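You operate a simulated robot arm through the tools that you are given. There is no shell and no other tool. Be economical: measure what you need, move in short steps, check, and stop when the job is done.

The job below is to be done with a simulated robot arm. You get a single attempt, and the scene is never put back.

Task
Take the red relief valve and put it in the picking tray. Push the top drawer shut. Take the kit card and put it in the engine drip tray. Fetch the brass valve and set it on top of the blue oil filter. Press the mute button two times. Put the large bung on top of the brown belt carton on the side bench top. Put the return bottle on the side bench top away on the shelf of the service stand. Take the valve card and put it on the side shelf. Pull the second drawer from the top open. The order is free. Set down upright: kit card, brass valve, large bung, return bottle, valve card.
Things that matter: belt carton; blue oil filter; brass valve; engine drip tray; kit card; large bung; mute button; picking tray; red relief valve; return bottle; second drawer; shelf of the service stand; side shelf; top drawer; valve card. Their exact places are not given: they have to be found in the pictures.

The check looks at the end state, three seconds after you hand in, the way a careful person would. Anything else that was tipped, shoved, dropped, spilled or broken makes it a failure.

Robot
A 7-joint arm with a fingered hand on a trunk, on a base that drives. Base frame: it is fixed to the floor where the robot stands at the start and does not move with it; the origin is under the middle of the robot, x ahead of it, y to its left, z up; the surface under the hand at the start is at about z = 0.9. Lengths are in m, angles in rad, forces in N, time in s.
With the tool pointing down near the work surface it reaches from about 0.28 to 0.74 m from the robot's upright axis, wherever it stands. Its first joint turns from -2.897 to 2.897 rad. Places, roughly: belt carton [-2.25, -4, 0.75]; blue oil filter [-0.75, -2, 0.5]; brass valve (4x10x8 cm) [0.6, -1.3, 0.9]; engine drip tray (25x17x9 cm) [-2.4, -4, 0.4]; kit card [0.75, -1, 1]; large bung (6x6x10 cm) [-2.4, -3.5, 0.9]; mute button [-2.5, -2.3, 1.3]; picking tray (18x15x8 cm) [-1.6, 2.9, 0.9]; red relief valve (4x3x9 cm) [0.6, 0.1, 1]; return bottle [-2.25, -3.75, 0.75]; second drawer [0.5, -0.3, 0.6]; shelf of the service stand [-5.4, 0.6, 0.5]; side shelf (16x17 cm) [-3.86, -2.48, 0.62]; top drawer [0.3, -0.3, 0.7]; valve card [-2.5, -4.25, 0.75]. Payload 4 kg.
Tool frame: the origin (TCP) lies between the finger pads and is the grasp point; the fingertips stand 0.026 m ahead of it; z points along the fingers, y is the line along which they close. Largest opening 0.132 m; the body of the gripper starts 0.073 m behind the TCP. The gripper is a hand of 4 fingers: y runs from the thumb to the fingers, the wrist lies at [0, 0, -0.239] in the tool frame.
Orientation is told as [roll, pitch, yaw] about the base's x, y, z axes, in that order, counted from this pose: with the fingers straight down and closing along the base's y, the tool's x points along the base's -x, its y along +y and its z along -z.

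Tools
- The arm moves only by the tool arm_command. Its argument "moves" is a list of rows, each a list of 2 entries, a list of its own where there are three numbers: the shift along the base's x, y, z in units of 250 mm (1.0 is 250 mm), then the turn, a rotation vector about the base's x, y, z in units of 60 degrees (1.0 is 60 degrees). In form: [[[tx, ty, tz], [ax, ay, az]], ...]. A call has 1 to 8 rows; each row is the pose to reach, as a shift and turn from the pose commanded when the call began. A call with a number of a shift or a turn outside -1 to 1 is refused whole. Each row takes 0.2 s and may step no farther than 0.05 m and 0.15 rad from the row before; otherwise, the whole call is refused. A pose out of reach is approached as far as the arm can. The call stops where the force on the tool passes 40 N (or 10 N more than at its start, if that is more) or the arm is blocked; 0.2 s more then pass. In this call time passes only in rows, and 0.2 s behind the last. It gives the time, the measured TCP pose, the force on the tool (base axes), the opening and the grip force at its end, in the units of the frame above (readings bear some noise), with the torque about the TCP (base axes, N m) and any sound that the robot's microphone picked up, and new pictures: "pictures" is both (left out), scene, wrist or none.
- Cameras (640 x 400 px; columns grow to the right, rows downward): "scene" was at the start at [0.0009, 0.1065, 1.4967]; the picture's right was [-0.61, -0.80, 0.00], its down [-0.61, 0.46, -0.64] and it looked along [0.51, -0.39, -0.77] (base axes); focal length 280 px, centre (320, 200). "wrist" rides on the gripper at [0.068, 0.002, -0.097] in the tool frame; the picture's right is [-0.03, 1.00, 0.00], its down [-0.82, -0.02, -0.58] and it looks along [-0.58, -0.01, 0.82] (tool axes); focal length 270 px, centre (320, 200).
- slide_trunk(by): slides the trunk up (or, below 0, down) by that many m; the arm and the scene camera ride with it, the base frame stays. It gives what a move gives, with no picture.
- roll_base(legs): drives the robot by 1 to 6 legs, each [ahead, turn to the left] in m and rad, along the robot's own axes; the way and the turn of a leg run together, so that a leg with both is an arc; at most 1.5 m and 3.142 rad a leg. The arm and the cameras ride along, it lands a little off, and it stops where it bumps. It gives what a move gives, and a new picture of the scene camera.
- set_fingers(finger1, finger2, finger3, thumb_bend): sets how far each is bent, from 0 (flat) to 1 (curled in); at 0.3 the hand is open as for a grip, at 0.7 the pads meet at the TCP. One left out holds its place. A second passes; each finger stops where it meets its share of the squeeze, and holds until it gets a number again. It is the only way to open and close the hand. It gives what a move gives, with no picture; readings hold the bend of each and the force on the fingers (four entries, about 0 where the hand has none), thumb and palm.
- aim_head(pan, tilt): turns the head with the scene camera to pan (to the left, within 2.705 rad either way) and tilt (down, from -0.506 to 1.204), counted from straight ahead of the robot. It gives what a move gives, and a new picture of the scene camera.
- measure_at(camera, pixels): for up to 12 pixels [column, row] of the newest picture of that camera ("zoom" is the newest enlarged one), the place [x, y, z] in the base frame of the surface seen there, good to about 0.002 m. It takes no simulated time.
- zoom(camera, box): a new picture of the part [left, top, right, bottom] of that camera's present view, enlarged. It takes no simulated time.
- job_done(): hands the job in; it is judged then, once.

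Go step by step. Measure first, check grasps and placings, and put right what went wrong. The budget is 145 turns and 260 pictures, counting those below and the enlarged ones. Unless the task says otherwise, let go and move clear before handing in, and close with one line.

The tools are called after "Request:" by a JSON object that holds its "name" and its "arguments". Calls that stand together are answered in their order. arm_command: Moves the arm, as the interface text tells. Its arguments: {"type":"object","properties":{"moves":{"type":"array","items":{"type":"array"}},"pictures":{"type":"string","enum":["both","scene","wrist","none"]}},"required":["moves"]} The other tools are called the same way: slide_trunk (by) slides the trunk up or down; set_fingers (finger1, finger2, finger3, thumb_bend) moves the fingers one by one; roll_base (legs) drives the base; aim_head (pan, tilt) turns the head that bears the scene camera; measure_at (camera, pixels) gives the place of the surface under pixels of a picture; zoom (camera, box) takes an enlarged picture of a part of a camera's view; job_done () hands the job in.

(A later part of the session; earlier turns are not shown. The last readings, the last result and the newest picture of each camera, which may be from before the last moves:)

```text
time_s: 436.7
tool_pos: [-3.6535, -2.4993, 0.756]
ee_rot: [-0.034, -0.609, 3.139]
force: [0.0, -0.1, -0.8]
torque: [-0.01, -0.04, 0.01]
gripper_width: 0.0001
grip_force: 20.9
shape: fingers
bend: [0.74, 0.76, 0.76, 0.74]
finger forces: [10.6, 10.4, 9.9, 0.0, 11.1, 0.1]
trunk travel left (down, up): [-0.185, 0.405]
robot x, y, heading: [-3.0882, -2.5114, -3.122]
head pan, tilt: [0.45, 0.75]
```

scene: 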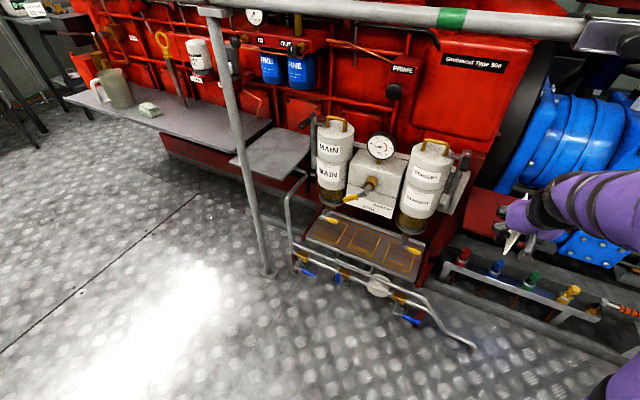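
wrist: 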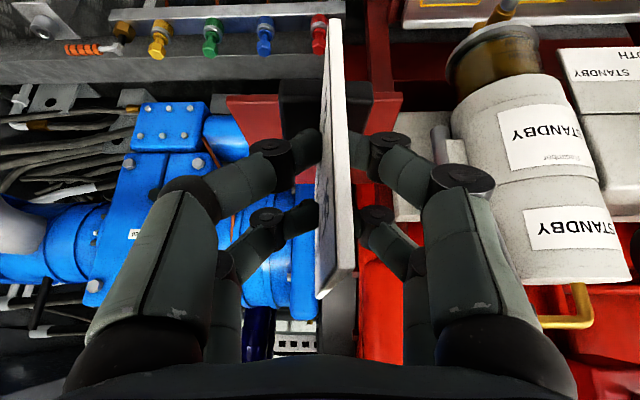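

The red shelf plate is visible behind the card. Measuring its edges from the wrist view.

Request:
{"name": "measure_at", "arguments": {"camera": "wrist", "pixels": [[240, 110], [240, 130], [265, 150], [390, 110], [398, 100], [385, 128], [305, 175], [270, 105], [330, 60], [350, 95], [450, 170]]}}

```text
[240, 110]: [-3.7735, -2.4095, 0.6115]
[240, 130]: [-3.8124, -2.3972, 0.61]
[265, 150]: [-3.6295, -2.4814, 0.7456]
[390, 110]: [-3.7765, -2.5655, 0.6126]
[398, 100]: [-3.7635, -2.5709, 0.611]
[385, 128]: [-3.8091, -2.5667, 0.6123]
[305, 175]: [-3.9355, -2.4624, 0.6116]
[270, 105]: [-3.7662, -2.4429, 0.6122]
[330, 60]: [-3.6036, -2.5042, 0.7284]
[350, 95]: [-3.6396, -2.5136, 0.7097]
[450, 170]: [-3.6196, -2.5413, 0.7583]
```

Shelf centre is (-3.853,-2.484). Advancing the card over it, then lowering.

Request:
{"name": "arm_command", "arguments": {"moves": [[[-0.15, 0.01, 0], [0, 0, 0]], [[-0.3, 0.02, 0], [0, 0, 0]], [[-0.45, 0.03, 0], [0, 0, 0]], [[-0.6, 0.04, 0], [0, 0, 0]], [[-0.726, 0.04, 0], [0, 0, 0]], [[-0.726, 0.04, -0.12], [0, 0, 0]], [[-0.726, 0.04, -0.24], [0, 0, 0]], [[-0.726, 0.04, -0.31], [0, 0, 0]]]}}

```text
time_s: 438.5
tool_pos: [-3.8346, -2.4893, 0.6766]
ee_rot: [-0.035, -0.61, 3.139]
force: [0.1, 0.2, -1.5]
torque: [0.0, -0.02, 0.0]
gripper_width: 0.0
grip_force: 21.2
shape: fingers
bend: [0.74, 0.76, 0.76, 0.74]
finger forces: [10.7, 10.5, 10.0, 0.0, 11.1, 0.0]
trunk travel left (down, up): [-0.185, 0.405]
robot x, y, heading: [-3.0856, -2.5105, -3.122]
head pan, tilt: [0.45, 0.75]
```

scene: 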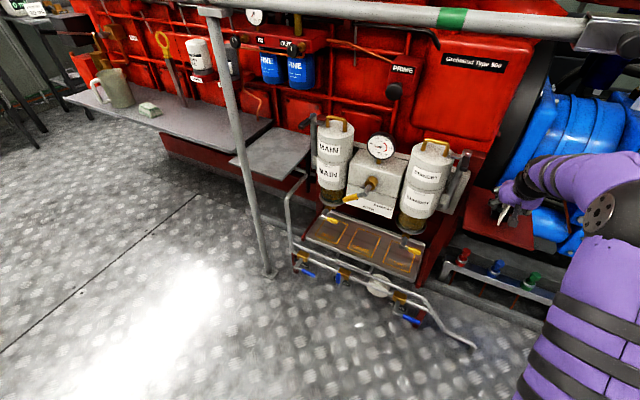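
wrist: 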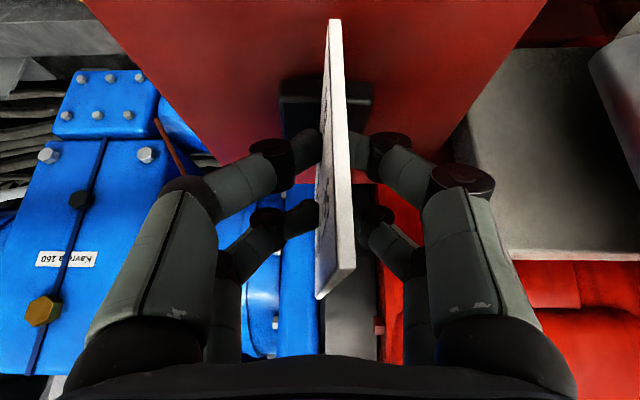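

Over the shelf, centred. Lower the last few millimetres and let go.

Request:
{"name": "arm_command", "arguments": {"moves": [[[0, 0, -0.012], [0, 0, 0]], [[0, 0, -0.024], [0, 0, 0]], [[0, 0, -0.034], [0, 0, 0]]], "pictures": "none"}}

Request:
{"name": "set_fingers", "arguments": {"finger1": 0.68, "finger2": 0.68, "finger3": 0.68, "thumb_bend": 0.68}}

Request:
{"name": "set_fingers", "arguments": {"finger1": 0.5, "finger2": 0.5, "finger3": 0.5, "thumb_bend": 0.5}}

Request:
{"name": "arm_command", "arguments": {"moves": [[[0.06, 0, 0.09], [0, 0, 0]], [[0.12, 0, 0.18], [0, 0, 0]], [[0.18, 0, 0.26], [0, 0, 0]], [[0.28, 0, 0.34], [0, 0, 0]], [[0.42, 0, 0.34], [0, 0, 0]], [[0.58, 0, 0.34], [0, 0, 0]], [[0.74, 0, 0.34], [0, 0, 0]], [[0.9, 0, 0.34], [0, 0, 0]]]}}

```text
time_s: 439.3
tool_pos: [-3.8339, -2.4897, 0.6692]
ee_rot: [-0.036, -0.606, 3.139]
force: [0.5, -0.3, -1.5]
torque: [0.0, -0.01, -0.01]
gripper_width: 0.0
grip_force: 20.8
shape: fingers
bend: [0.74, 0.76, 0.76, 0.74]
finger forces: [10.6, 10.4, 9.8, 0.0, 11.1, 0.1]
trunk travel left (down, up): [-0.185, 0.405]
robot x, y, heading: [-3.0898, -2.512, -3.122]
head pan, tilt: [0.45, 0.75]
```

```text
time_s: 440.3
tool_pos: [-3.8321, -2.4899, 0.6697]
ee_rot: [-0.036, -0.611, 3.137]
force: [-0.3, -0.4, 0.7]
torque: [-0.02, 0.01, -0.01]
gripper_width: 0.0071
grip_force: 0.0
shape: fingers
bend: [0.68, 0.68, 0.68, 0.68]
finger forces: [0.2, 0.0, 0.1, 0.0, 0.1, 0.0]
trunk travel left (down, up): [-0.185, 0.405]
robot x, y, heading: [-3.0885, -2.5133, -3.124]
head pan, tilt: [0.45, 0.75]
```

```text
time_s: 441.3
tool_pos: [-3.8333, -2.4892, 0.6686]
ee_rot: [-0.035, -0.609, 3.137]
force: [0.1, -0.4, 0.4]
torque: [-0.04, -0.02, 0.0]
gripper_width: 0.0653
grip_force: 0.1
shape: fingers
bend: [0.5, 0.5, 0.5, 0.5]
finger forces: [0.0, 0.1, 0.0, 0.0, 0.1, 0.1]
trunk travel left (down, up): [-0.185, 0.405]
robot x, y, heading: [-3.0839, -2.5157, -3.12]
head pan, tilt: [0.45, 0.75]
```

```text
time_s: 443.1
tool_pos: [-3.6074, -2.4878, 0.7547]
ee_rot: [-0.034, -0.608, 3.137]
force: [-1.0, 0.4, -0.2]
torque: [0.02, -0.05, 0.03]
gripper_width: 0.0653
grip_force: 0.0
shape: fingers
bend: [0.5, 0.5, 0.5, 0.5]
finger forces: [0.0, 0.1, 0.0, 0.0, 0.0, 0.0]
trunk travel left (down, up): [-0.185, 0.405]
robot x, y, heading: [-3.0871, -2.5095, -3.121]
head pan, tilt: [0.45, 0.75]
```

scene: 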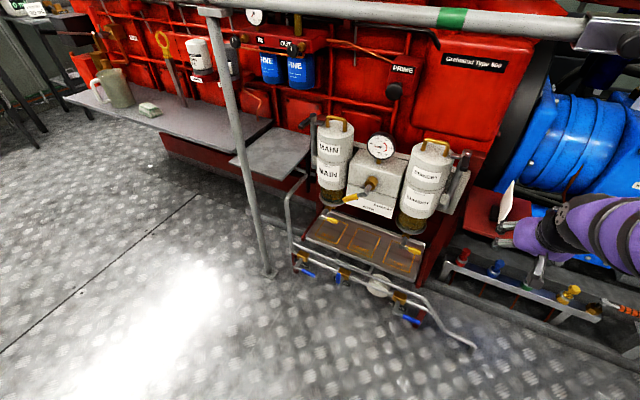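
wrist: 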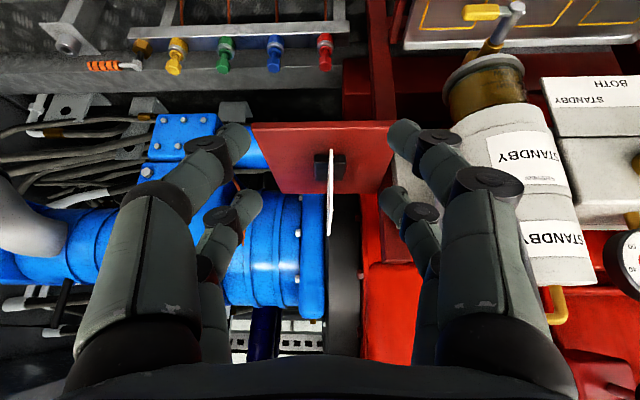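

The valve card stands on the side shelf. Next the mute button: retract, go to about (-2.98,-1.85), raise the trunk.

Request:
{"name": "arm_command", "arguments": {"moves": [[[0.16, 0, 0], [0, 0, 0]], [[0.32, 0, 0], [0, 0, 0]], [[0.48, 0, 0], [0, 0, 0]], [[0.56, 0, 0], [0, 0, 0]]], "pictures": "none"}}

Request:
{"name": "roll_base", "arguments": {"legs": [[0, -1.75], [0.67, 0], [0, -2.61]]}}

Request:
{"name": "slide_trunk", "arguments": {"by": 0.4}}

Request:
{"name": "set_fingers", "arguments": {"finger1": 0.72, "finger2": 0.72, "finger3": 0.72, "thumb_bend": 0.72}}

Request:
{"name": "aim_head", "arguments": {"pan": 0.4, "tilt": 0.3}}

```text
time_s: 444.1
tool_pos: [-3.4668, -2.4896, 0.7545]
ee_rot: [-0.036, -0.61, 3.139]
force: [0.6, 0.4, 0.5]
torque: [-0.01, -0.02, 0.0]
gripper_width: 0.0654
grip_force: 0.0
shape: fingers
bend: [0.5, 0.5, 0.5, 0.5]
finger forces: [0.1, 0.0, 0.1, 0.1, 0.1, 0.0]
trunk travel left (down, up): [-0.185, 0.405]
robot x, y, heading: [-3.0853, -2.5078, -3.117]
head pan, tilt: [0.45, 0.75]
```

```text
time_s: 459.3
tool_pos: [-2.8706, -2.2071, 0.7553]
ee_rot: [-0.034, -0.609, -1.199]
force: [0.0, 0.5, -0.1]
torque: [-0.02, 0.0, -0.02]
gripper_width: 0.0656
grip_force: 0.0
shape: fingers
bend: [0.5, 0.5, 0.5, 0.5]
finger forces: [0.0, 0.0, 0.0, 0.1, 0.0, 0.1]
trunk travel left (down, up): [-0.185, 0.405]
robot x, y, heading: [-2.9882, -1.8471, -1.175]
head pan, tilt: [0.45, 0.75]
```

scene: 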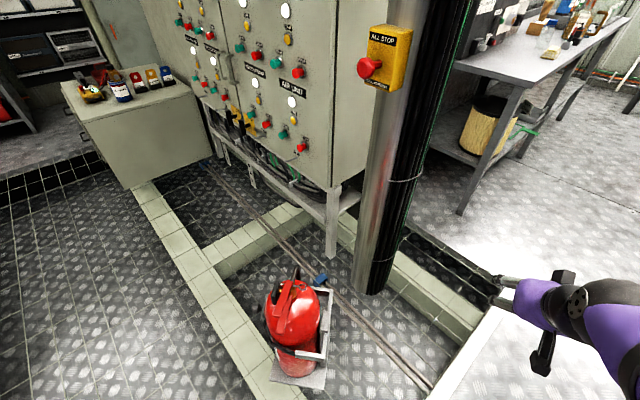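

```text
time_s: 463.1
tool_pos: [-2.8715, -2.2065, 1.1556]
ee_rot: [-0.035, -0.61, -1.199]
force: [0.7, 0.6, -0.1]
torque: [-0.04, -0.01, -0.03]
gripper_width: 0.0653
grip_force: 0.0
shape: fingers
bend: [0.5, 0.5, 0.5, 0.5]
finger forces: [0.1, 0.0, 0.1, 0.0, 0.0, 0.0]
trunk travel left (down, up): [-0.585, 0.005]
robot x, y, heading: [-2.9909, -1.8443, -1.177]
head pan, tilt: [0.45, 0.75]
```

```text
time_s: 464.1
tool_pos: [-2.8719, -2.2075, 1.1548]
ee_rot: [-0.035, -0.608, -1.198]
force: [0.4, 0.6, 0.2]
torque: [-0.02, 0.03, 0.0]
gripper_width: 0.0
grip_force: 0.0
shape: fingers
bend: [0.71, 0.71, 0.71, 0.71]
finger forces: [0.0, 0.0, 0.1, 0.0, 0.1, 0.1]
trunk travel left (down, up): [-0.585, 0.005]
robot x, y, heading: [-2.9886, -1.8427, -1.174]
head pan, tilt: [0.45, 0.75]
```

```text
time_s: 465.0
tool_pos: [-2.8709, -2.2069, 1.1549]
ee_rot: [-0.035, -0.608, -1.2]
force: [0.6, -0.2, -1.1]
torque: [-0.02, -0.01, 0.0]
gripper_width: 0.0
grip_force: 0.2
shape: fingers
bend: [0.71, 0.71, 0.71, 0.71]
finger forces: [0.1, 0.0, 0.0, 0.1, 0.1, 0.0]
trunk travel left (down, up): [-0.585, 0.005]
robot x, y, heading: [-2.991, -1.8412, -1.175]
head pan, tilt: [0.4, 0.3]
```

scene: 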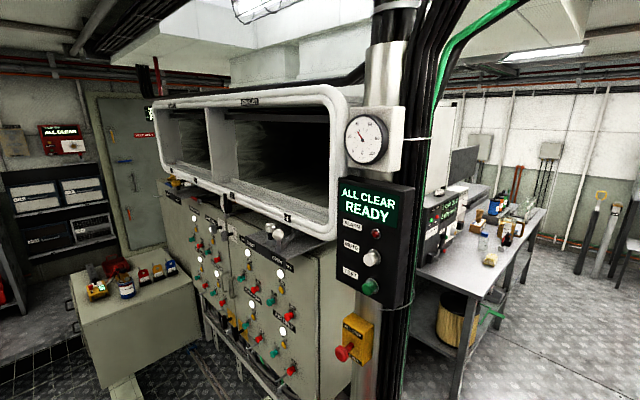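

The mute button shows at (372,257). Measuring it with its neighbours in a zoom.

Request:
{"name": "zoom", "arguments": {"camera": "scene", "box": [335, 205, 415, 305]}}

Request:
{"name": "measure_at", "arguments": {"camera": "scene", "pixels": [[372, 257], [369, 257], [375, 258], [370, 286], [375, 233], [360, 250], [360, 275], [385, 260], [347, 350], [352, 265]]}}

```text
4.00 times, centred on (375, 255) of scene
```

zoom: 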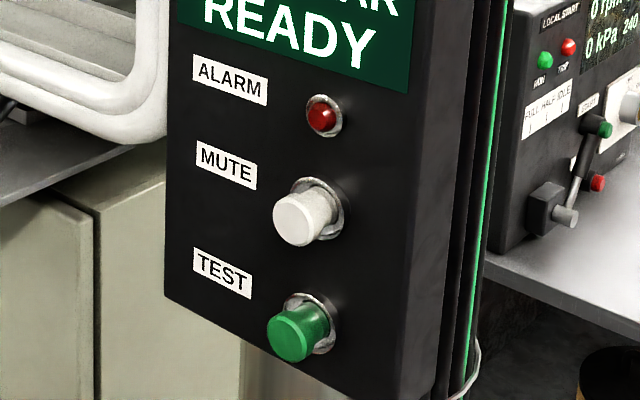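

```text
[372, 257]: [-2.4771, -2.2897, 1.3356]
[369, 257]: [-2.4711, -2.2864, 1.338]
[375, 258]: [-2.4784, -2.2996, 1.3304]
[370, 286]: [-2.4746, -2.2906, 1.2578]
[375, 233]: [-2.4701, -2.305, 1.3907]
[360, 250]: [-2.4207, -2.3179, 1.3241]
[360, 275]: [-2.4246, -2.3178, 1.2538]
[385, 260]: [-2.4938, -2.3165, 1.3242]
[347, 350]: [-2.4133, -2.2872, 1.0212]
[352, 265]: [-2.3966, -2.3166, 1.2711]
```

The mute button's face centre is (-2.473,-2.286,1.33), 7 cm from TEST. I'll turn the hand horizontal, pointing -y with the digit pairs side by side, in two half-turns.

Request:
{"name": "arm_command", "arguments": {"moves": [[[0.1, 0.06, 0.05], [-0.0782, 0.0994, 0.0369]], [[0.2, 0.12, 0.1], [-0.1565, 0.1988, 0.0738]], [[0.3, 0.18, 0.15], [-0.2347, 0.2982, 0.1108]], [[0.42, 0.22, 0.2], [-0.3129, 0.3976, 0.1477]], [[0.54, 0.26, 0.25], [-0.3912, 0.497, 0.1846]], [[0.66, 0.3, 0.3], [-0.4694, 0.5964, 0.2215]]], "pictures": "none"}}

Request:
{"name": "arm_command", "arguments": {"moves": [[[0.14, 0, 0.08], [-0.0782, 0.0994, 0.0369]], [[0.28, 0, 0.16], [-0.1565, 0.1988, 0.0738]], [[0.42, 0, 0.24], [-0.2347, 0.2982, 0.1108]], [[0.56, 0, 0.3], [-0.3129, 0.3976, 0.1477]], [[0.7, 0, 0.36], [-0.3912, 0.497, 0.1846]], [[0.84, 0, 0.41], [-0.4694, 0.5964, 0.2215]]]}}

```text
time_s: 466.5
tool_pos: [-2.7169, -2.1003, 1.1827]
ee_rot: [-0.898, -0.414, -0.356]
force: [0.7, -1.0, 0.0]
torque: [0.01, -0.04, 0.02]
gripper_width: 0.0
grip_force: 0.1
shape: fingers
bend: [0.71, 0.71, 0.71, 0.71]
finger forces: [0.1, 0.0, 0.0, 0.0, 0.0, 0.1]
trunk travel left (down, up): [-0.585, 0.005]
robot x, y, heading: [-2.9935, -1.8443, -1.183]
head pan, tilt: [0.4, 0.3]
stopped in row 6: the arm was blocked; the commanded pose is now the measured one
```

```text
time_s: 467.4
tool_pos: [-2.6121, -2.1187, 1.2367]
ee_rot: [-1.033, -0.211, -0.17]
force: [0.2, -0.6, -0.4]
torque: [0.0, -0.01, 0.02]
gripper_width: 0.0
grip_force: 0.1
shape: fingers
bend: [0.71, 0.71, 0.71, 0.71]
finger forces: [0.0, 0.0, 0.0, 0.0, 0.0, 0.1]
trunk travel left (down, up): [-0.585, 0.005]
robot x, y, heading: [-2.9888, -1.8404, -1.172]
head pan, tilt: [0.4, 0.3]
stopped in row 4: the arm was blocked; the commanded pose is now the measured one
```

scene: 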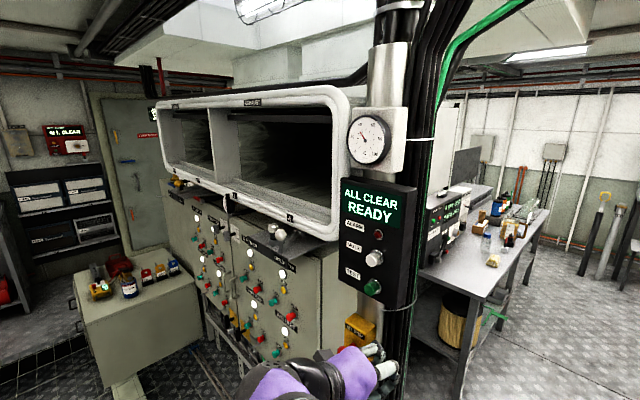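
wrist: 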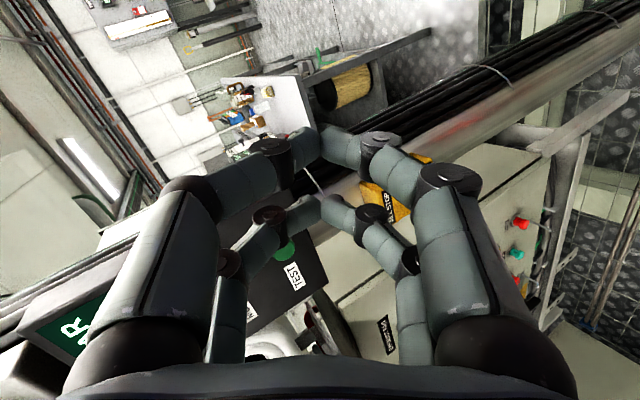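

The arm hit its joint limits at 60° tilt, but the pointing direction (-y, 30° below level) is good enough to press. I'll move to just in front of the button.

Request:
{"name": "arm_command", "arguments": {"moves": [[[0.13, -0.05, 0.1], [0, 0, 0]], [[0.27, -0.12, 0.2], [0, 0, 0]], [[0.4, -0.2, 0.3], [0, 0, 0]], [[0.53, -0.28, 0.4], [0, 0, 0]], [[0.644, -0.36, 0.452], [0, 0, 0]]]}}

Request:
{"name": "zoom", "arguments": {"camera": "scene", "box": [310, 180, 450, 340]}}

```text
time_s: 468.1
tool_pos: [-2.5552, -2.1782, 1.3093]
ee_rot: [-0.918, -0.282, -0.212]
force: [-0.4, 0.2, -0.3]
torque: [0.01, 0.01, 0.01]
gripper_width: 0.0
grip_force: 0.1
shape: fingers
bend: [0.71, 0.71, 0.71, 0.71]
finger forces: [0.1, 0.0, 0.0, 0.0, 0.0, 0.1]
trunk travel left (down, up): [-0.585, 0.005]
robot x, y, heading: [-2.9903, -1.8448, -1.179]
head pan, tilt: [0.4, 0.3]
stopped in row 3: the arm was blocked; the commanded pose is now the measured one
```

scene: 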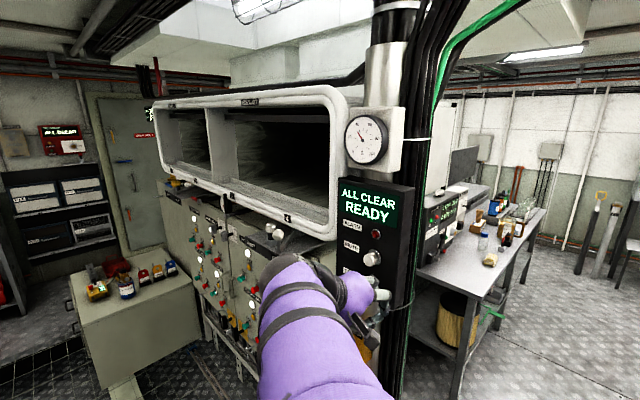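
wrist: 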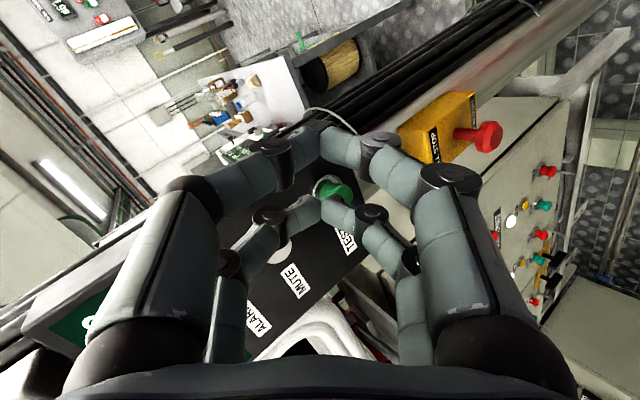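

```text
2.50 times, centred on (380, 260) of scene
```

zoom: 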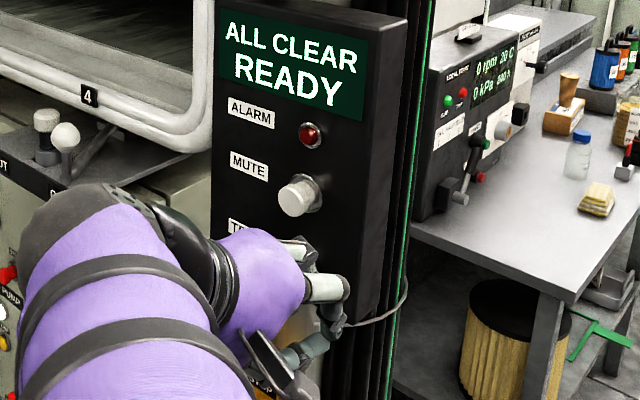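

The arm is jammed near TEST in this orientation. I'll back away and switch to the ordinary orientation (pads closing sideways, tilted 57° toward -y), where the leading digit pair will do the pressing.

Request:
{"name": "arm_command", "arguments": {"moves": [[[-0.05, 0.16, 0], [0, 0, 0]], [[-0.1, 0.32, 0], [0, 0, 0]], [[-0.12, 0.4, 0], [-0.0045, -0.0964, -0.0653]], [[-0.12, 0.4, 0], [-0.009, -0.1929, -0.1307]], [[-0.12, 0.4, 0], [-0.0134, -0.2893, -0.196]], [[-0.12, 0.4, 0], [-0.0179, -0.3858, -0.2614]], [[-0.12, 0.4, 0], [-0.0224, -0.4822, -0.3267]]], "pictures": "none"}}

Request:
{"name": "arm_command", "arguments": {"moves": [[[0, 0, 0], [-0.0045, -0.0964, -0.0653]], [[0.05, 0, 0.04], [-0.009, -0.1929, -0.1307]], [[0.12, 0, 0.1], [-0.0134, -0.2893, -0.196]], [[0.2, 0, 0.14], [-0.0179, -0.3858, -0.2614]], [[0.3, 0, 0.18], [-0.0224, -0.4822, -0.3267]]]}}

```text
time_s: 468.6
tool_pos: [-2.6457, -2.2187, 1.3101]
ee_rot: [-0.904, -0.293, -0.476]
force: [0.2, 0.5, -0.1]
torque: [-0.04, 0.01, -0.03]
gripper_width: 0.0
grip_force: 0.1
shape: fingers
bend: [0.71, 0.71, 0.71, 0.71]
finger forces: [0.0, 0.0, 0.0, 0.1, 0.0, 0.0]
trunk travel left (down, up): [-0.585, 0.005]
robot x, y, heading: [-2.99, -1.8444, -1.183]
head pan, tilt: [0.4, 0.3]
stopped in row 2: the arm was blocked; the commanded pose is now the measured one
```

```text
time_s: 469.8
tool_pos: [-2.5685, -2.2167, 1.3577]
ee_rot: [-0.545, -0.687, -0.996]
force: [-0.1, 0.0, 0.4]
torque: [-0.02, -0.01, 0.03]
gripper_width: 0.0002
grip_force: 0.0
shape: fingers
bend: [0.71, 0.71, 0.71, 0.71]
finger forces: [0.0, 0.1, 0.1, 0.0, 0.0, 0.1]
trunk travel left (down, up): [-0.585, 0.005]
robot x, y, heading: [-2.9905, -1.8442, -1.175]
head pan, tilt: [0.4, 0.3]
```

scene: 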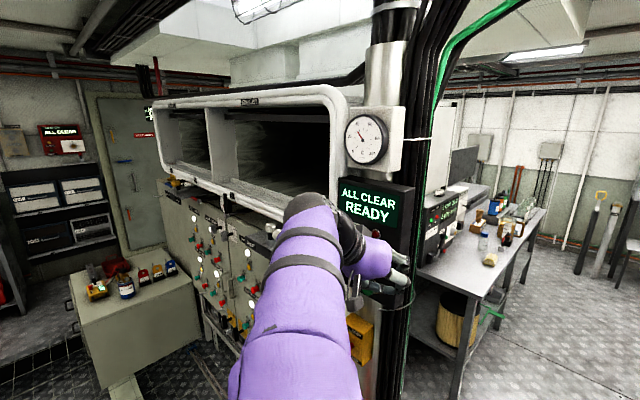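
wrist: 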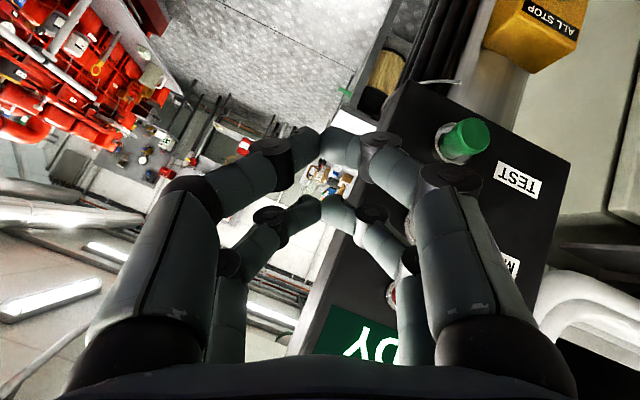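

I'm now almost in the ordinary orientation; I'll complete the last half radian of turn in place, then check.

Request:
{"name": "arm_command", "arguments": {"moves": [[[0, 0, 0], [-0.0448, -0.1031, -0.0371]], [[0, 0, 0], [-0.0897, -0.2063, -0.0742]], [[0, 0, 0], [-0.1345, -0.3094, -0.1112]], [[0, 0, 0], [-0.1793, -0.4125, -0.1483]]]}}

Request:
{"name": "zoom", "arguments": {"camera": "scene", "box": [310, 160, 450, 320]}}

```text
time_s: 470.8
tool_pos: [-2.5706, -2.2167, 1.3568]
ee_rot: [0.001, -1.002, -1.571]
force: [0.1, 0.0, -0.3]
torque: [-0.01, -0.02, 0.05]
gripper_width: 0.0001
grip_force: 0.0
shape: fingers
bend: [0.71, 0.71, 0.71, 0.71]
finger forces: [0.1, 0.0, 0.1, 0.1, 0.0, 0.0]
trunk travel left (down, up): [-0.585, 0.005]
robot x, y, heading: [-2.988, -1.8467, -1.179]
head pan, tilt: [0.4, 0.3]
```

scene: 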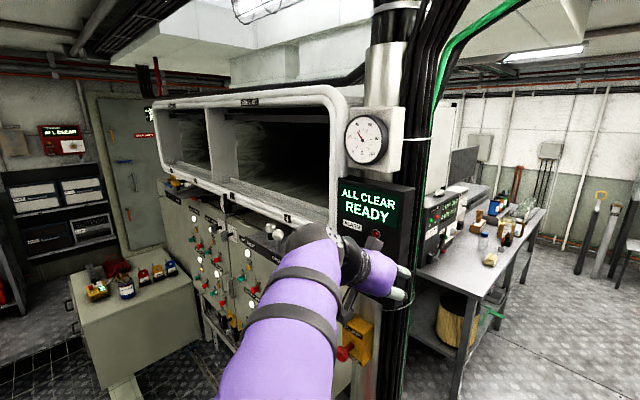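
wrist: 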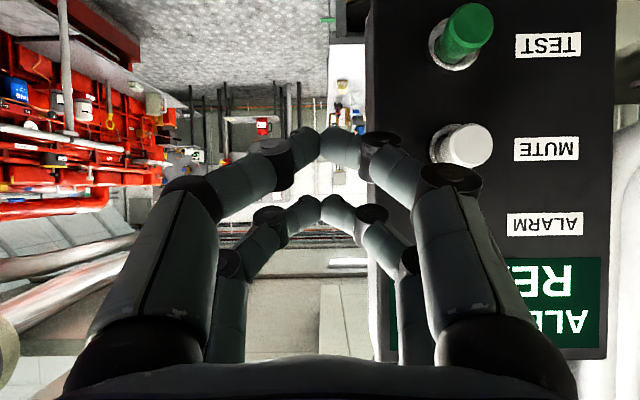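

```text
2.50 times, centred on (380, 240) of scene
```

zoom: 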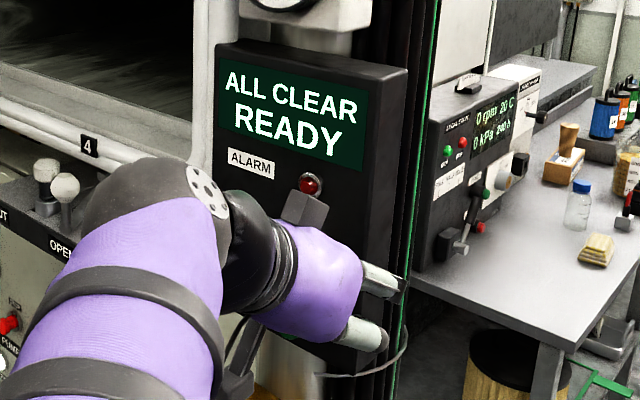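

Orientation is now exact and the MUTE button is in the wrist view at (470,147). Measuring it.

Request:
{"name": "measure_at", "arguments": {"camera": "wrist", "pixels": [[470, 147], [478, 147], [462, 147], [470, 160], [440, 148], [540, 150], [470, 30], [510, 190]]}}

```text
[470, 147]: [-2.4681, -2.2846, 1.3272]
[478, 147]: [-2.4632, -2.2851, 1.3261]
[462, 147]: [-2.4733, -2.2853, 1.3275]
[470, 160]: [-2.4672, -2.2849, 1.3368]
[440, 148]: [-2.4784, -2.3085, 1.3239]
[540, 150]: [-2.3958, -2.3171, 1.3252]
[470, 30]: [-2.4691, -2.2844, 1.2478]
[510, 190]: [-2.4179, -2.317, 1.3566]
```

Face centre (-2.470,-2.285,1.328). Moving in front of it, then pressing in small steps.

Request:
{"name": "arm_command", "arguments": {"moves": [[[0.13, 0, -0.04], [0, 0, 0]], [[0.26, 0, -0.09], [0, 0, 0]], [[0.402, 0, -0.133], [0, 0, 0]]], "pictures": "wrist"}}

Request:
{"name": "arm_command", "arguments": {"moves": [[[0, -0.06, 0], [0, 0, 0]], [[0, -0.11, 0], [0, 0, 0]], [[0, -0.135, 0], [0, 0, 0]], [[0, -0.15, 0], [0, 0, 0]], [[0, -0.165, 0], [0, 0, 0]], [[0, -0.18, 0], [0, 0, 0]]], "pictures": "wrist"}}

```text
time_s: 471.6
tool_pos: [-2.4695, -2.2179, 1.3249]
ee_rot: [-0.002, -1.001, -1.568]
force: [0.2, -0.7, 0.9]
torque: [0.02, 0.02, -0.03]
gripper_width: 0.0
grip_force: 0.0
shape: fingers
bend: [0.71, 0.71, 0.71, 0.71]
finger forces: [0.0, 0.1, 0.0, 0.0, 0.1, 0.0]
trunk travel left (down, up): [-0.585, 0.005]
robot x, y, heading: [-2.9893, -1.8439, -1.176]
head pan, tilt: [0.4, 0.3]
```

wrist: 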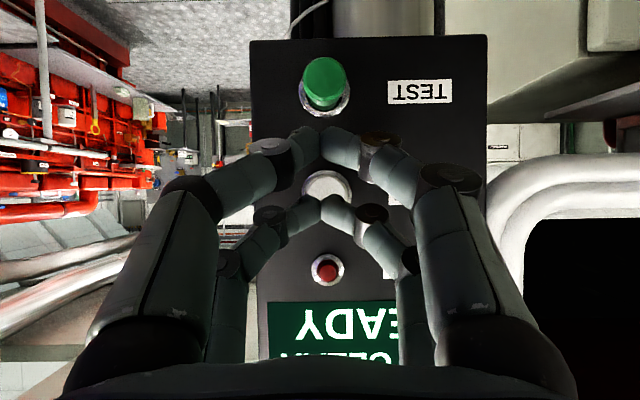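

```text
time_s: 473.0
tool_pos: [-2.4685, -2.2589, 1.3232]
ee_rot: [-0.004, -0.997, -1.565]
force: [-3.5, 13.9, -2.5]
torque: [0.0, 0.05, -0.12]
gripper_width: 0.0
grip_force: 8.6
shape: fingers
bend: [0.71, 0.72, 0.72, 0.71]
finger forces: [0.0, 4.9, 12.2, 0.0, 0.0, 0.0]
trunk travel left (down, up): [-0.585, 0.005]
robot x, y, heading: [-2.9881, -1.8417, -1.175]
head pan, tilt: [0.4, 0.3]
heard: click
```

wrist: 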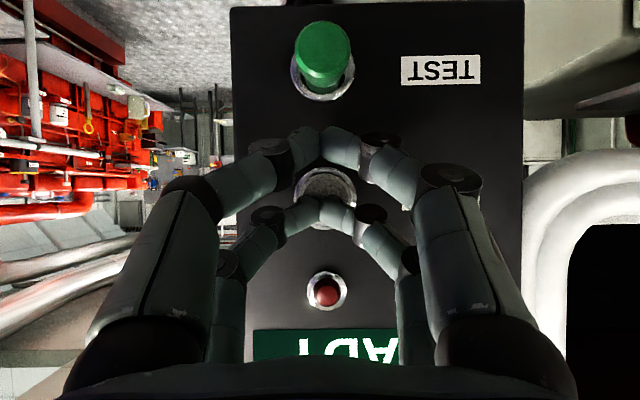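

A click was heard: one press. I'll back off fully and press once more the same way.

Request:
{"name": "arm_command", "arguments": {"moves": [[[0, 0.06, 0], [0, 0, 0]], [[0, 0.12, 0], [0, 0, 0]], [[0, 0.16, 0], [0, 0, 0]], [[0, 0.16, 0], [0, 0, 0]]], "pictures": "none"}}

Request:
{"name": "arm_command", "arguments": {"moves": [[[0, -0.06, 0], [0, 0, 0]], [[0, -0.1, 0], [0, 0, 0]], [[0, -0.125, 0], [0, 0, 0]], [[0, -0.145, 0], [0, 0, 0]], [[0, -0.162, 0], [0, 0, 0]]], "pictures": "none"}}

```text
time_s: 474.0
tool_pos: [-2.4693, -2.222, 1.3243]
ee_rot: [-0.003, -1.001, -1.571]
force: [0.2, 0.3, 0.0]
torque: [-0.02, 0.01, 0.02]
gripper_width: 0.0
grip_force: 0.2
shape: fingers
bend: [0.71, 0.71, 0.72, 0.71]
finger forces: [0.0, 0.0, 0.0, 0.1, 0.0, 0.1]
trunk travel left (down, up): [-0.585, 0.005]
robot x, y, heading: [-2.9916, -1.8431, -1.176]
head pan, tilt: [0.4, 0.3]
```

```text
time_s: 475.2
tool_pos: [-2.4684, -2.258, 1.3233]
ee_rot: [-0.005, -0.999, -1.565]
force: [-2.6, 15.3, -3.5]
torque: [0.01, -0.04, -0.11]
gripper_width: 0.0
grip_force: 9.3
shape: fingers
bend: [0.71, 0.72, 0.72, 0.71]
finger forces: [0.0, 6.1, 12.1, 0.1, 0.0, 0.0]
trunk travel left (down, up): [-0.585, 0.005]
robot x, y, heading: [-2.9907, -1.845, -1.175]
head pan, tilt: [0.4, 0.3]
heard: click
```

Second click heard: the mute button has been pressed twice. Backing off and retracting the arm clear of the panel.

Request:
{"name": "arm_command", "arguments": {"moves": [[[0, 0.1, 0], [0, 0, 0]], [[0, 0.18, 0], [0, 0, 0]], [[-0.16, 0.18, 0], [0, 0, 0]], [[-0.34, 0.18, 0], [0, 0, 0]], [[-0.52, 0.18, 0], [0, 0, 0]], [[-0.7, 0.18, 0], [0, 0, 0]], [[-0.88, 0.18, 0], [0, 0, 0]]], "pictures": "none"}}

Request:
{"name": "arm_command", "arguments": {"moves": [[[-0.1, 0, 0], [0, 0, 0.12]], [[-0.2, 0, 0], [0, 0, 0.24]], [[-0.3, 0, 0], [0, 0, 0.36]]], "pictures": "none"}}

Request:
{"name": "roll_base", "arguments": {"legs": [[0, -0.396], [1.0, 0], [0.87, 0], [0, 1.571]]}}

Request:
{"name": "aim_head", "arguments": {"pan": 0.1, "tilt": 0.85}}

```text
time_s: 476.6
tool_pos: [-2.7302, -2.2852, 1.3255]
ee_rot: [-0.041, -1.029, -1.795]
force: [0.1, 0.6, -0.1]
torque: [-0.02, 0.03, -0.04]
gripper_width: 0.0002
grip_force: 0.0
shape: fingers
bend: [0.71, 0.71, 0.71, 0.71]
finger forces: [0.0, 0.1, 0.0, 0.0, 0.0, 0.1]
trunk travel left (down, up): [-0.585, 0.005]
robot x, y, heading: [-2.9891, -1.8426, -1.178]
head pan, tilt: [0.4, 0.3]
stopped in row 7: the arm was blocked; the commanded pose is now the measured one
```

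```text
time_s: 477.1
tool_pos: [-2.842, -2.3176, 1.3229]
ee_rot: [-0.046, -1.023, -1.847]
force: [2.0, 0.9, 0.3]
torque: [-0.04, 0.07, -0.03]
gripper_width: 0.0
grip_force: 0.0
shape: fingers
bend: [0.71, 0.71, 0.71, 0.71]
finger forces: [0.0, 0.0, 0.0, 0.0, 0.1, 0.0]
trunk travel left (down, up): [-0.585, 0.005]
robot x, y, heading: [-2.9888, -1.8429, -1.18]
head pan, tilt: [0.4, 0.3]
stopped in row 2: the arm was blocked; the commanded pose is now the measured one
```

```text
time_s: 492.1
tool_pos: [-2.5246, -3.7988, 1.3238]
ee_rot: [-0.039, -1.023, -0.708]
force: [0.8, -0.1, -0.1]
torque: [-0.02, -0.02, -0.01]
gripper_width: 0.0
grip_force: 0.1
shape: fingers
bend: [0.71, 0.71, 0.71, 0.71]
finger forces: [0.1, 0.0, 0.0, 0.1, 0.0, 0.0]
trunk travel left (down, up): [-0.585, 0.005]
robot x, y, heading: [-3.0173, -3.7327, -0.031]
head pan, tilt: [0.4, 0.3]
```

scene: 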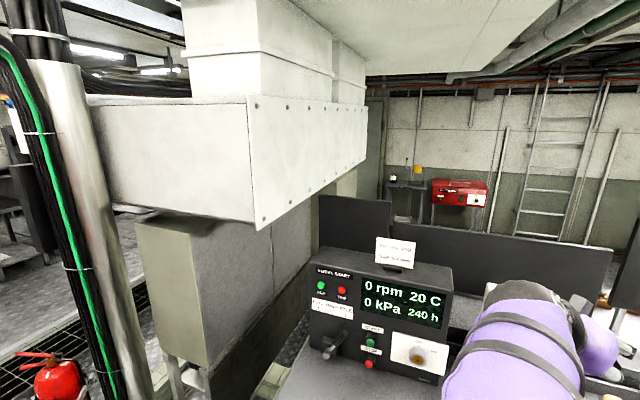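

```text
time_s: 493.1
tool_pos: [-2.524, -3.7995, 1.3239]
ee_rot: [-0.04, -1.022, -0.707]
force: [-0.2, -0.1, -0.1]
torque: [0.01, -0.02, -0.01]
gripper_width: 0.0
grip_force: 0.1
shape: fingers
bend: [0.71, 0.71, 0.71, 0.71]
finger forces: [0.1, 0.0, 0.1, 0.0, 0.0, 0.1]
trunk travel left (down, up): [-0.585, 0.005]
robot x, y, heading: [-3.0169, -3.7305, -0.034]
head pan, tilt: [0.099, 0.85]
```

scene: 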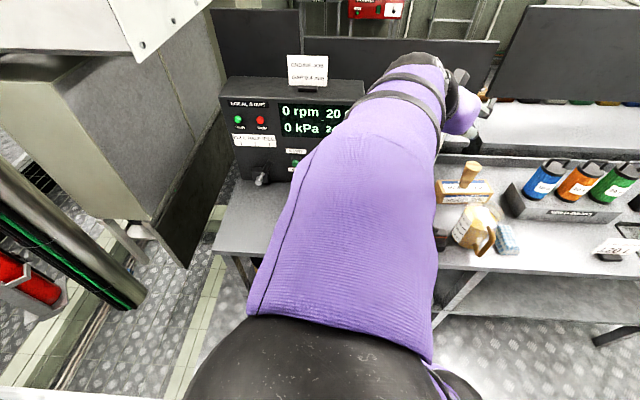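

I'm at the bench; the elbow hides part of it, but the bottle's place is known: centre about (-2.378,-3.702), z 0.80..0.93. I'll lower the trunk and set the hand to 45° pointing +x.

Request:
{"name": "slide_trunk", "arguments": {"by": -0.18}}

Request:
{"name": "arm_command", "arguments": {"moves": [[[0.0, 0.07, 0], [0, 0, 0.12]], [[0, 0.14, 0], [0, 0, 0.24]], [[0, 0.21, 0], [0, 0, 0.36]], [[0.02, 0.28, 0], [0, 0, 0.48]], [[0.04, 0.34, 0], [0, 0, 0.6]], [[0.05, 0.39, 0], [0, 0, 0.676]]], "pictures": "none"}}

Request:
{"name": "set_fingers", "arguments": {"finger1": 0.38, "finger2": 0.38, "finger3": 0.38, "thumb_bend": 0.38}}

Request:
{"name": "arm_command", "arguments": {"moves": [[[0, 0, -0.12], [0, 0.12, 0]], [[0, 0, -0.28], [0, 0.226, 0]], [[0, 0, -0.44], [0, 0.226, 0]], [[0.02, 0, -0.6], [0, 0.226, 0]], [[0.06, 0, -0.72], [0, 0.226, 0]]]}}

```text
time_s: 495.1
tool_pos: [-2.5238, -3.7993, 1.1441]
ee_rot: [-0.04, -1.022, -0.708]
force: [-0.2, -0.2, 0.1]
torque: [0.0, 0.0, -0.01]
gripper_width: 0.0001
grip_force: 0.1
shape: fingers
bend: [0.71, 0.71, 0.71, 0.71]
finger forces: [0.1, 0.0, 0.0, 0.0, 0.1, 0.0]
trunk travel left (down, up): [-0.405, 0.185]
robot x, y, heading: [-3.0171, -3.7362, -0.033]
head pan, tilt: [0.099, 0.85]
```

```text
time_s: 495.7
tool_pos: [-2.5379, -3.8558, 1.1408]
ee_rot: [-0.032, -1.013, -0.674]
force: [-0.1, -0.4, 0.2]
torque: [-0.01, -0.01, -0.02]
gripper_width: 0.0
grip_force: 0.1
shape: fingers
bend: [0.71, 0.71, 0.71, 0.71]
finger forces: [0.0, 0.0, 0.0, 0.0, 0.1, 0.0]
trunk travel left (down, up): [-0.405, 0.185]
robot x, y, heading: [-3.0153, -3.7367, -0.034]
head pan, tilt: [0.099, 0.85]
stopped in row 3: the arm was blocked; the commanded pose is now the measured one
```

```text
time_s: 496.7
tool_pos: [-2.5396, -3.8559, 1.1404]
ee_rot: [-0.029, -1.013, -0.678]
force: [0.4, 0.2, -0.2]
torque: [0.01, 0.0, 0.01]
gripper_width: 0.1061
grip_force: 0.1
shape: fingers
bend: [0.38, 0.38, 0.38, 0.38]
finger forces: [0.1, 0.1, 0.0, 0.0, 0.1, 0.0]
trunk travel left (down, up): [-0.405, 0.185]
robot x, y, heading: [-3.0159, -3.7358, -0.03]
head pan, tilt: [0.099, 0.85]
```

```text
time_s: 497.9
tool_pos: [-2.5236, -3.8544, 0.9597]
ee_rot: [-0.246, -0.815, -0.501]
force: [-0.8, 0.0, 0.3]
torque: [-0.05, -0.01, -0.02]
gripper_width: 0.1061
grip_force: 0.1
shape: fingers
bend: [0.38, 0.38, 0.38, 0.38]
finger forces: [0.0, 0.0, 0.0, 0.0, 0.0, 0.0]
trunk travel left (down, up): [-0.405, 0.185]
robot x, y, heading: [-3.0134, -3.7317, -0.032]
head pan, tilt: [0.099, 0.85]
```

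scene: 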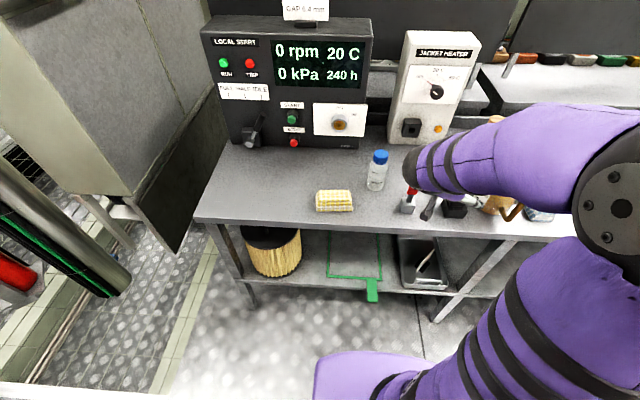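
wrist: 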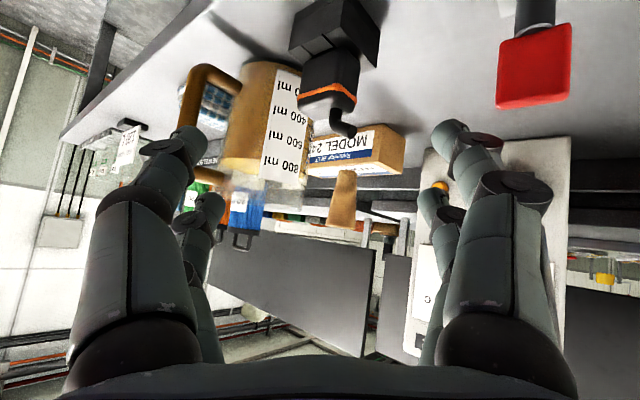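

The hand came down at the wrong azimuth beside the black tool (nothing touched). I'll raise it and turn it properly to pointing +x at 45°.

Request:
{"name": "arm_command", "arguments": {"moves": [[[0, 0, 0.16], [0, 0, 0]], [[0, 0, 0.32], [0, 0, 0]], [[0, 0.1, 0.44], [0.0337, -0.0027, 0.1292]], [[0, 0.22, 0.44], [0.0674, -0.0054, 0.2584]], [[0, 0.34, 0.44], [0.1011, -0.0082, 0.3876]], [[0, 0.46, 0.44], [0.1348, -0.0109, 0.5168]], [[0, 0.58, 0.44], [0.1685, -0.0136, 0.646]]], "pictures": "wrist"}}

Request:
{"name": "measure_at", "arguments": {"camera": "scene", "pixels": [[380, 156], [380, 150], [372, 156], [388, 156], [377, 175], [378, 188]]}}

```text
time_s: 499.5
tool_pos: [-2.5258, -3.7098, 1.0706]
ee_rot: [0.001, -0.784, -0.002]
force: [-0.3, -0.3, -0.4]
torque: [-0.01, 0.01, -0.02]
gripper_width: 0.1063
grip_force: 0.0
shape: fingers
bend: [0.38, 0.38, 0.38, 0.38]
finger forces: [0.1, 0.0, 0.1, 0.0, 0.0, 0.0]
trunk travel left (down, up): [-0.405, 0.185]
robot x, y, heading: [-3.0209, -3.7351, -0.031]
head pan, tilt: [0.099, 0.85]
```

wrist: 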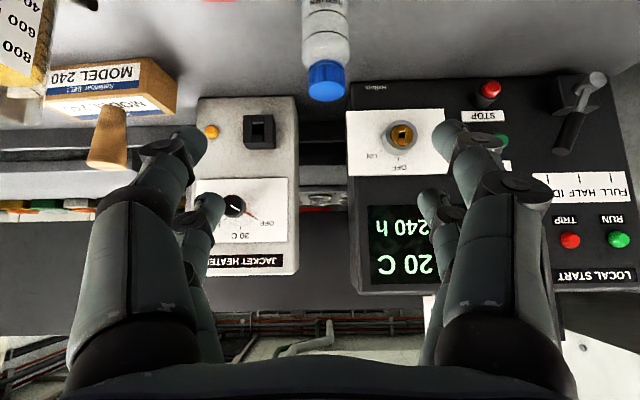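

```text
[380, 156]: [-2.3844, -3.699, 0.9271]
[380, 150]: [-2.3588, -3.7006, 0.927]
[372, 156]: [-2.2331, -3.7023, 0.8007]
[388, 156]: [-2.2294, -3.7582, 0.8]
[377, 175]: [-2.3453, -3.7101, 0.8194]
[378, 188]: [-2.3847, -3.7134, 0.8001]
```

Now properly oriented; the bottle (325,50) is lined up. Descending diagonally onto it.

Request:
{"name": "arm_command", "arguments": {"moves": [[[0, 0.02, -0.11], [0, 0, 0]], [[0, 0.027, -0.22], [0, 0, 0]], [[0.12, 0.027, -0.35], [0, 0, 0]], [[0.25, 0.027, -0.48], [0, 0, 0]], [[0.38, 0.027, -0.61], [0, 0, 0]], [[0.5, 0.027, -0.73], [0, 0, 0]], [[0.615, 0.027, -0.834], [0, 0, 0]]], "pictures": "wrist"}}

```text
time_s: 501.1
tool_pos: [-2.3695, -3.7021, 0.8628]
ee_rot: [-0.001, -0.787, -0.003]
force: [0.0, -0.2, -0.4]
torque: [-0.02, -0.03, -0.01]
gripper_width: 0.1061
grip_force: 0.1
shape: fingers
bend: [0.38, 0.38, 0.38, 0.38]
finger forces: [0.0, 0.0, 0.0, 0.0, 0.0, 0.1]
trunk travel left (down, up): [-0.405, 0.185]
robot x, y, heading: [-3.0154, -3.7331, -0.032]
head pan, tilt: [0.099, 0.85]
```

wrist: 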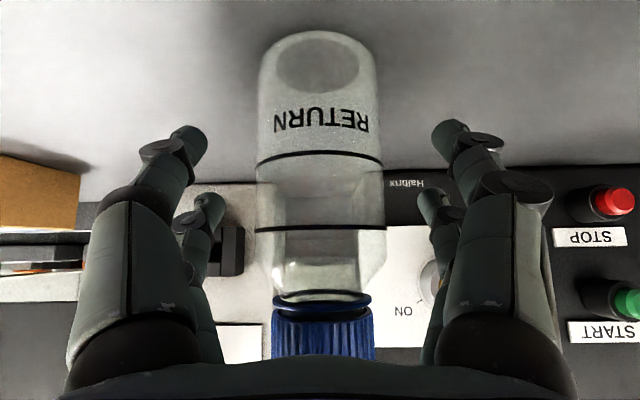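

The bottle stands between the digits. Closing and lifting.

Request:
{"name": "set_fingers", "arguments": {"finger1": 0.66, "finger2": 0.66, "finger3": 0.66, "thumb_bend": 0.66}}

Request:
{"name": "arm_command", "arguments": {"moves": [[[0, 0, 0.08], [0, 0, 0]], [[0, 0, 0.2], [0, 0, 0]], [[-0.02, 0, 0.36], [0, 0, 0]], [[-0.1, 0, 0.52], [0, 0, 0]], [[-0.2, 0, 0.68], [0, 0, 0]], [[-0.34, 0, 0.8], [0, 0, 0]], [[-0.48, 0, 0.9], [0, 0, 0]]]}}

```text
time_s: 502.1
tool_pos: [-2.3696, -3.7033, 0.8612]
ee_rot: [0.001, -0.785, -0.004]
force: [0.6, -0.3, -0.6]
torque: [-0.02, -0.01, 0.01]
gripper_width: 0.0473
grip_force: 10.2
shape: fingers
bend: [0.55, 0.64, 0.66, 0.6]
finger forces: [9.0, 1.1, 0.3, 0.0, 10.3, 0.0]
trunk travel left (down, up): [-0.405, 0.185]
robot x, y, heading: [-3.0203, -3.739, -0.031]
head pan, tilt: [0.099, 0.85]
```

```text
time_s: 503.7
tool_pos: [-2.4891, -3.7055, 1.0885]
ee_rot: [0.001, -0.785, -0.003]
force: [1.4, 0.2, -1.8]
torque: [0.04, 0.0, 0.03]
gripper_width: 0.0472
grip_force: 9.9
shape: fingers
bend: [0.55, 0.65, 0.66, 0.61]
finger forces: [8.8, 0.5, 0.1, 0.0, 9.5, 0.0]
trunk travel left (down, up): [-0.405, 0.185]
robot x, y, heading: [-3.0146, -3.7332, -0.031]
head pan, tilt: [0.099, 0.85]
```

scene: 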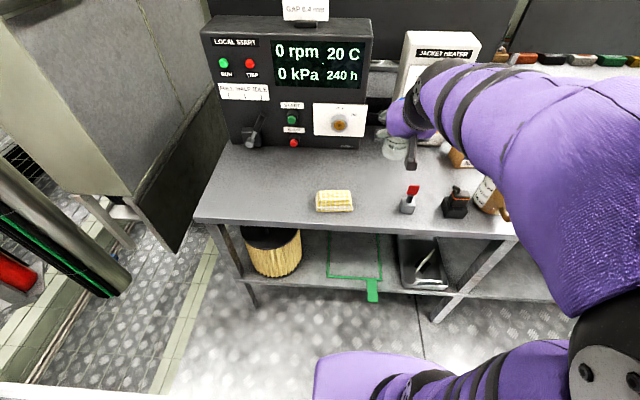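
wrist: 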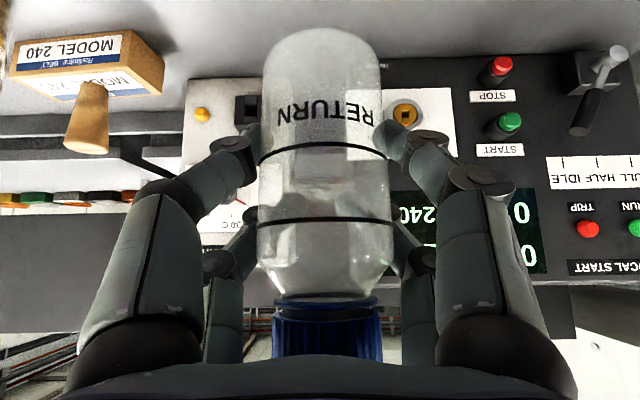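

The bottle is held upright. Driving north along the walkway to look at the service stand.

Request:
{"name": "roll_base", "arguments": {"legs": [[0, 1.618], [1.5, 0], [1.5, 0], [0.25, 0]]}}

Request:
{"name": "aim_head", "arguments": {"pan": 0.9, "tilt": 0.4}}

```text
time_s: 523.9
tool_pos: [-3.0747, 0.0128, 1.089]
ee_rot: [0.0, -0.785, 1.593]
force: [-0.4, 0.0, -1.1]
torque: [0.02, -0.01, -0.03]
gripper_width: 0.0473
grip_force: 9.0
shape: fingers
bend: [0.55, 0.65, 0.66, 0.61]
finger forces: [9.0, 0.3, 0.0, 0.0, 9.5, 0.0]
trunk travel left (down, up): [-0.405, 0.185]
robot x, y, heading: [-3.0365, -0.5151, 1.561]
head pan, tilt: [0.099, 0.85]
```

scene: 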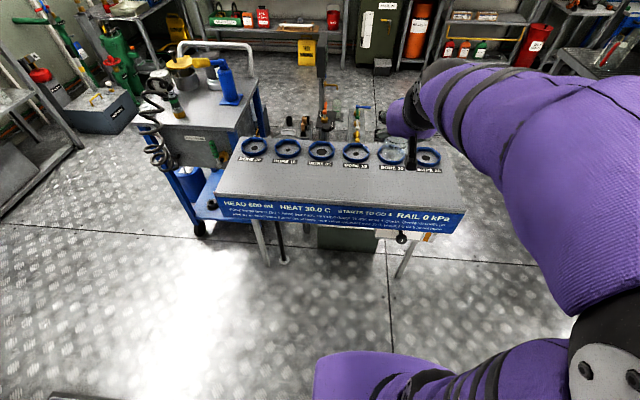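

```text
time_s: 525.0
tool_pos: [-3.0753, 0.0113, 1.0889]
ee_rot: [0.002, -0.786, 1.592]
force: [0.1, 0.2, -0.8]
torque: [0.0, 0.0, -0.03]
gripper_width: 0.0473
grip_force: 9.2
shape: fingers
bend: [0.55, 0.65, 0.66, 0.61]
finger forces: [9.1, 0.4, 0.0, 0.0, 9.6, 0.0]
trunk travel left (down, up): [-0.405, 0.185]
robot x, y, heading: [-3.0376, -0.5114, 1.558]
head pan, tilt: [0.901, 0.4]
5 turns are left
```

scene: 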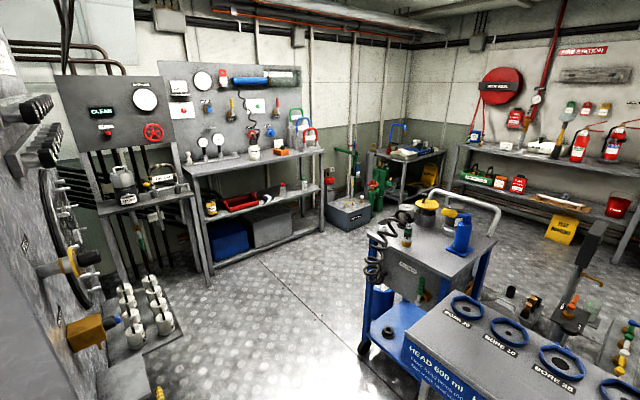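

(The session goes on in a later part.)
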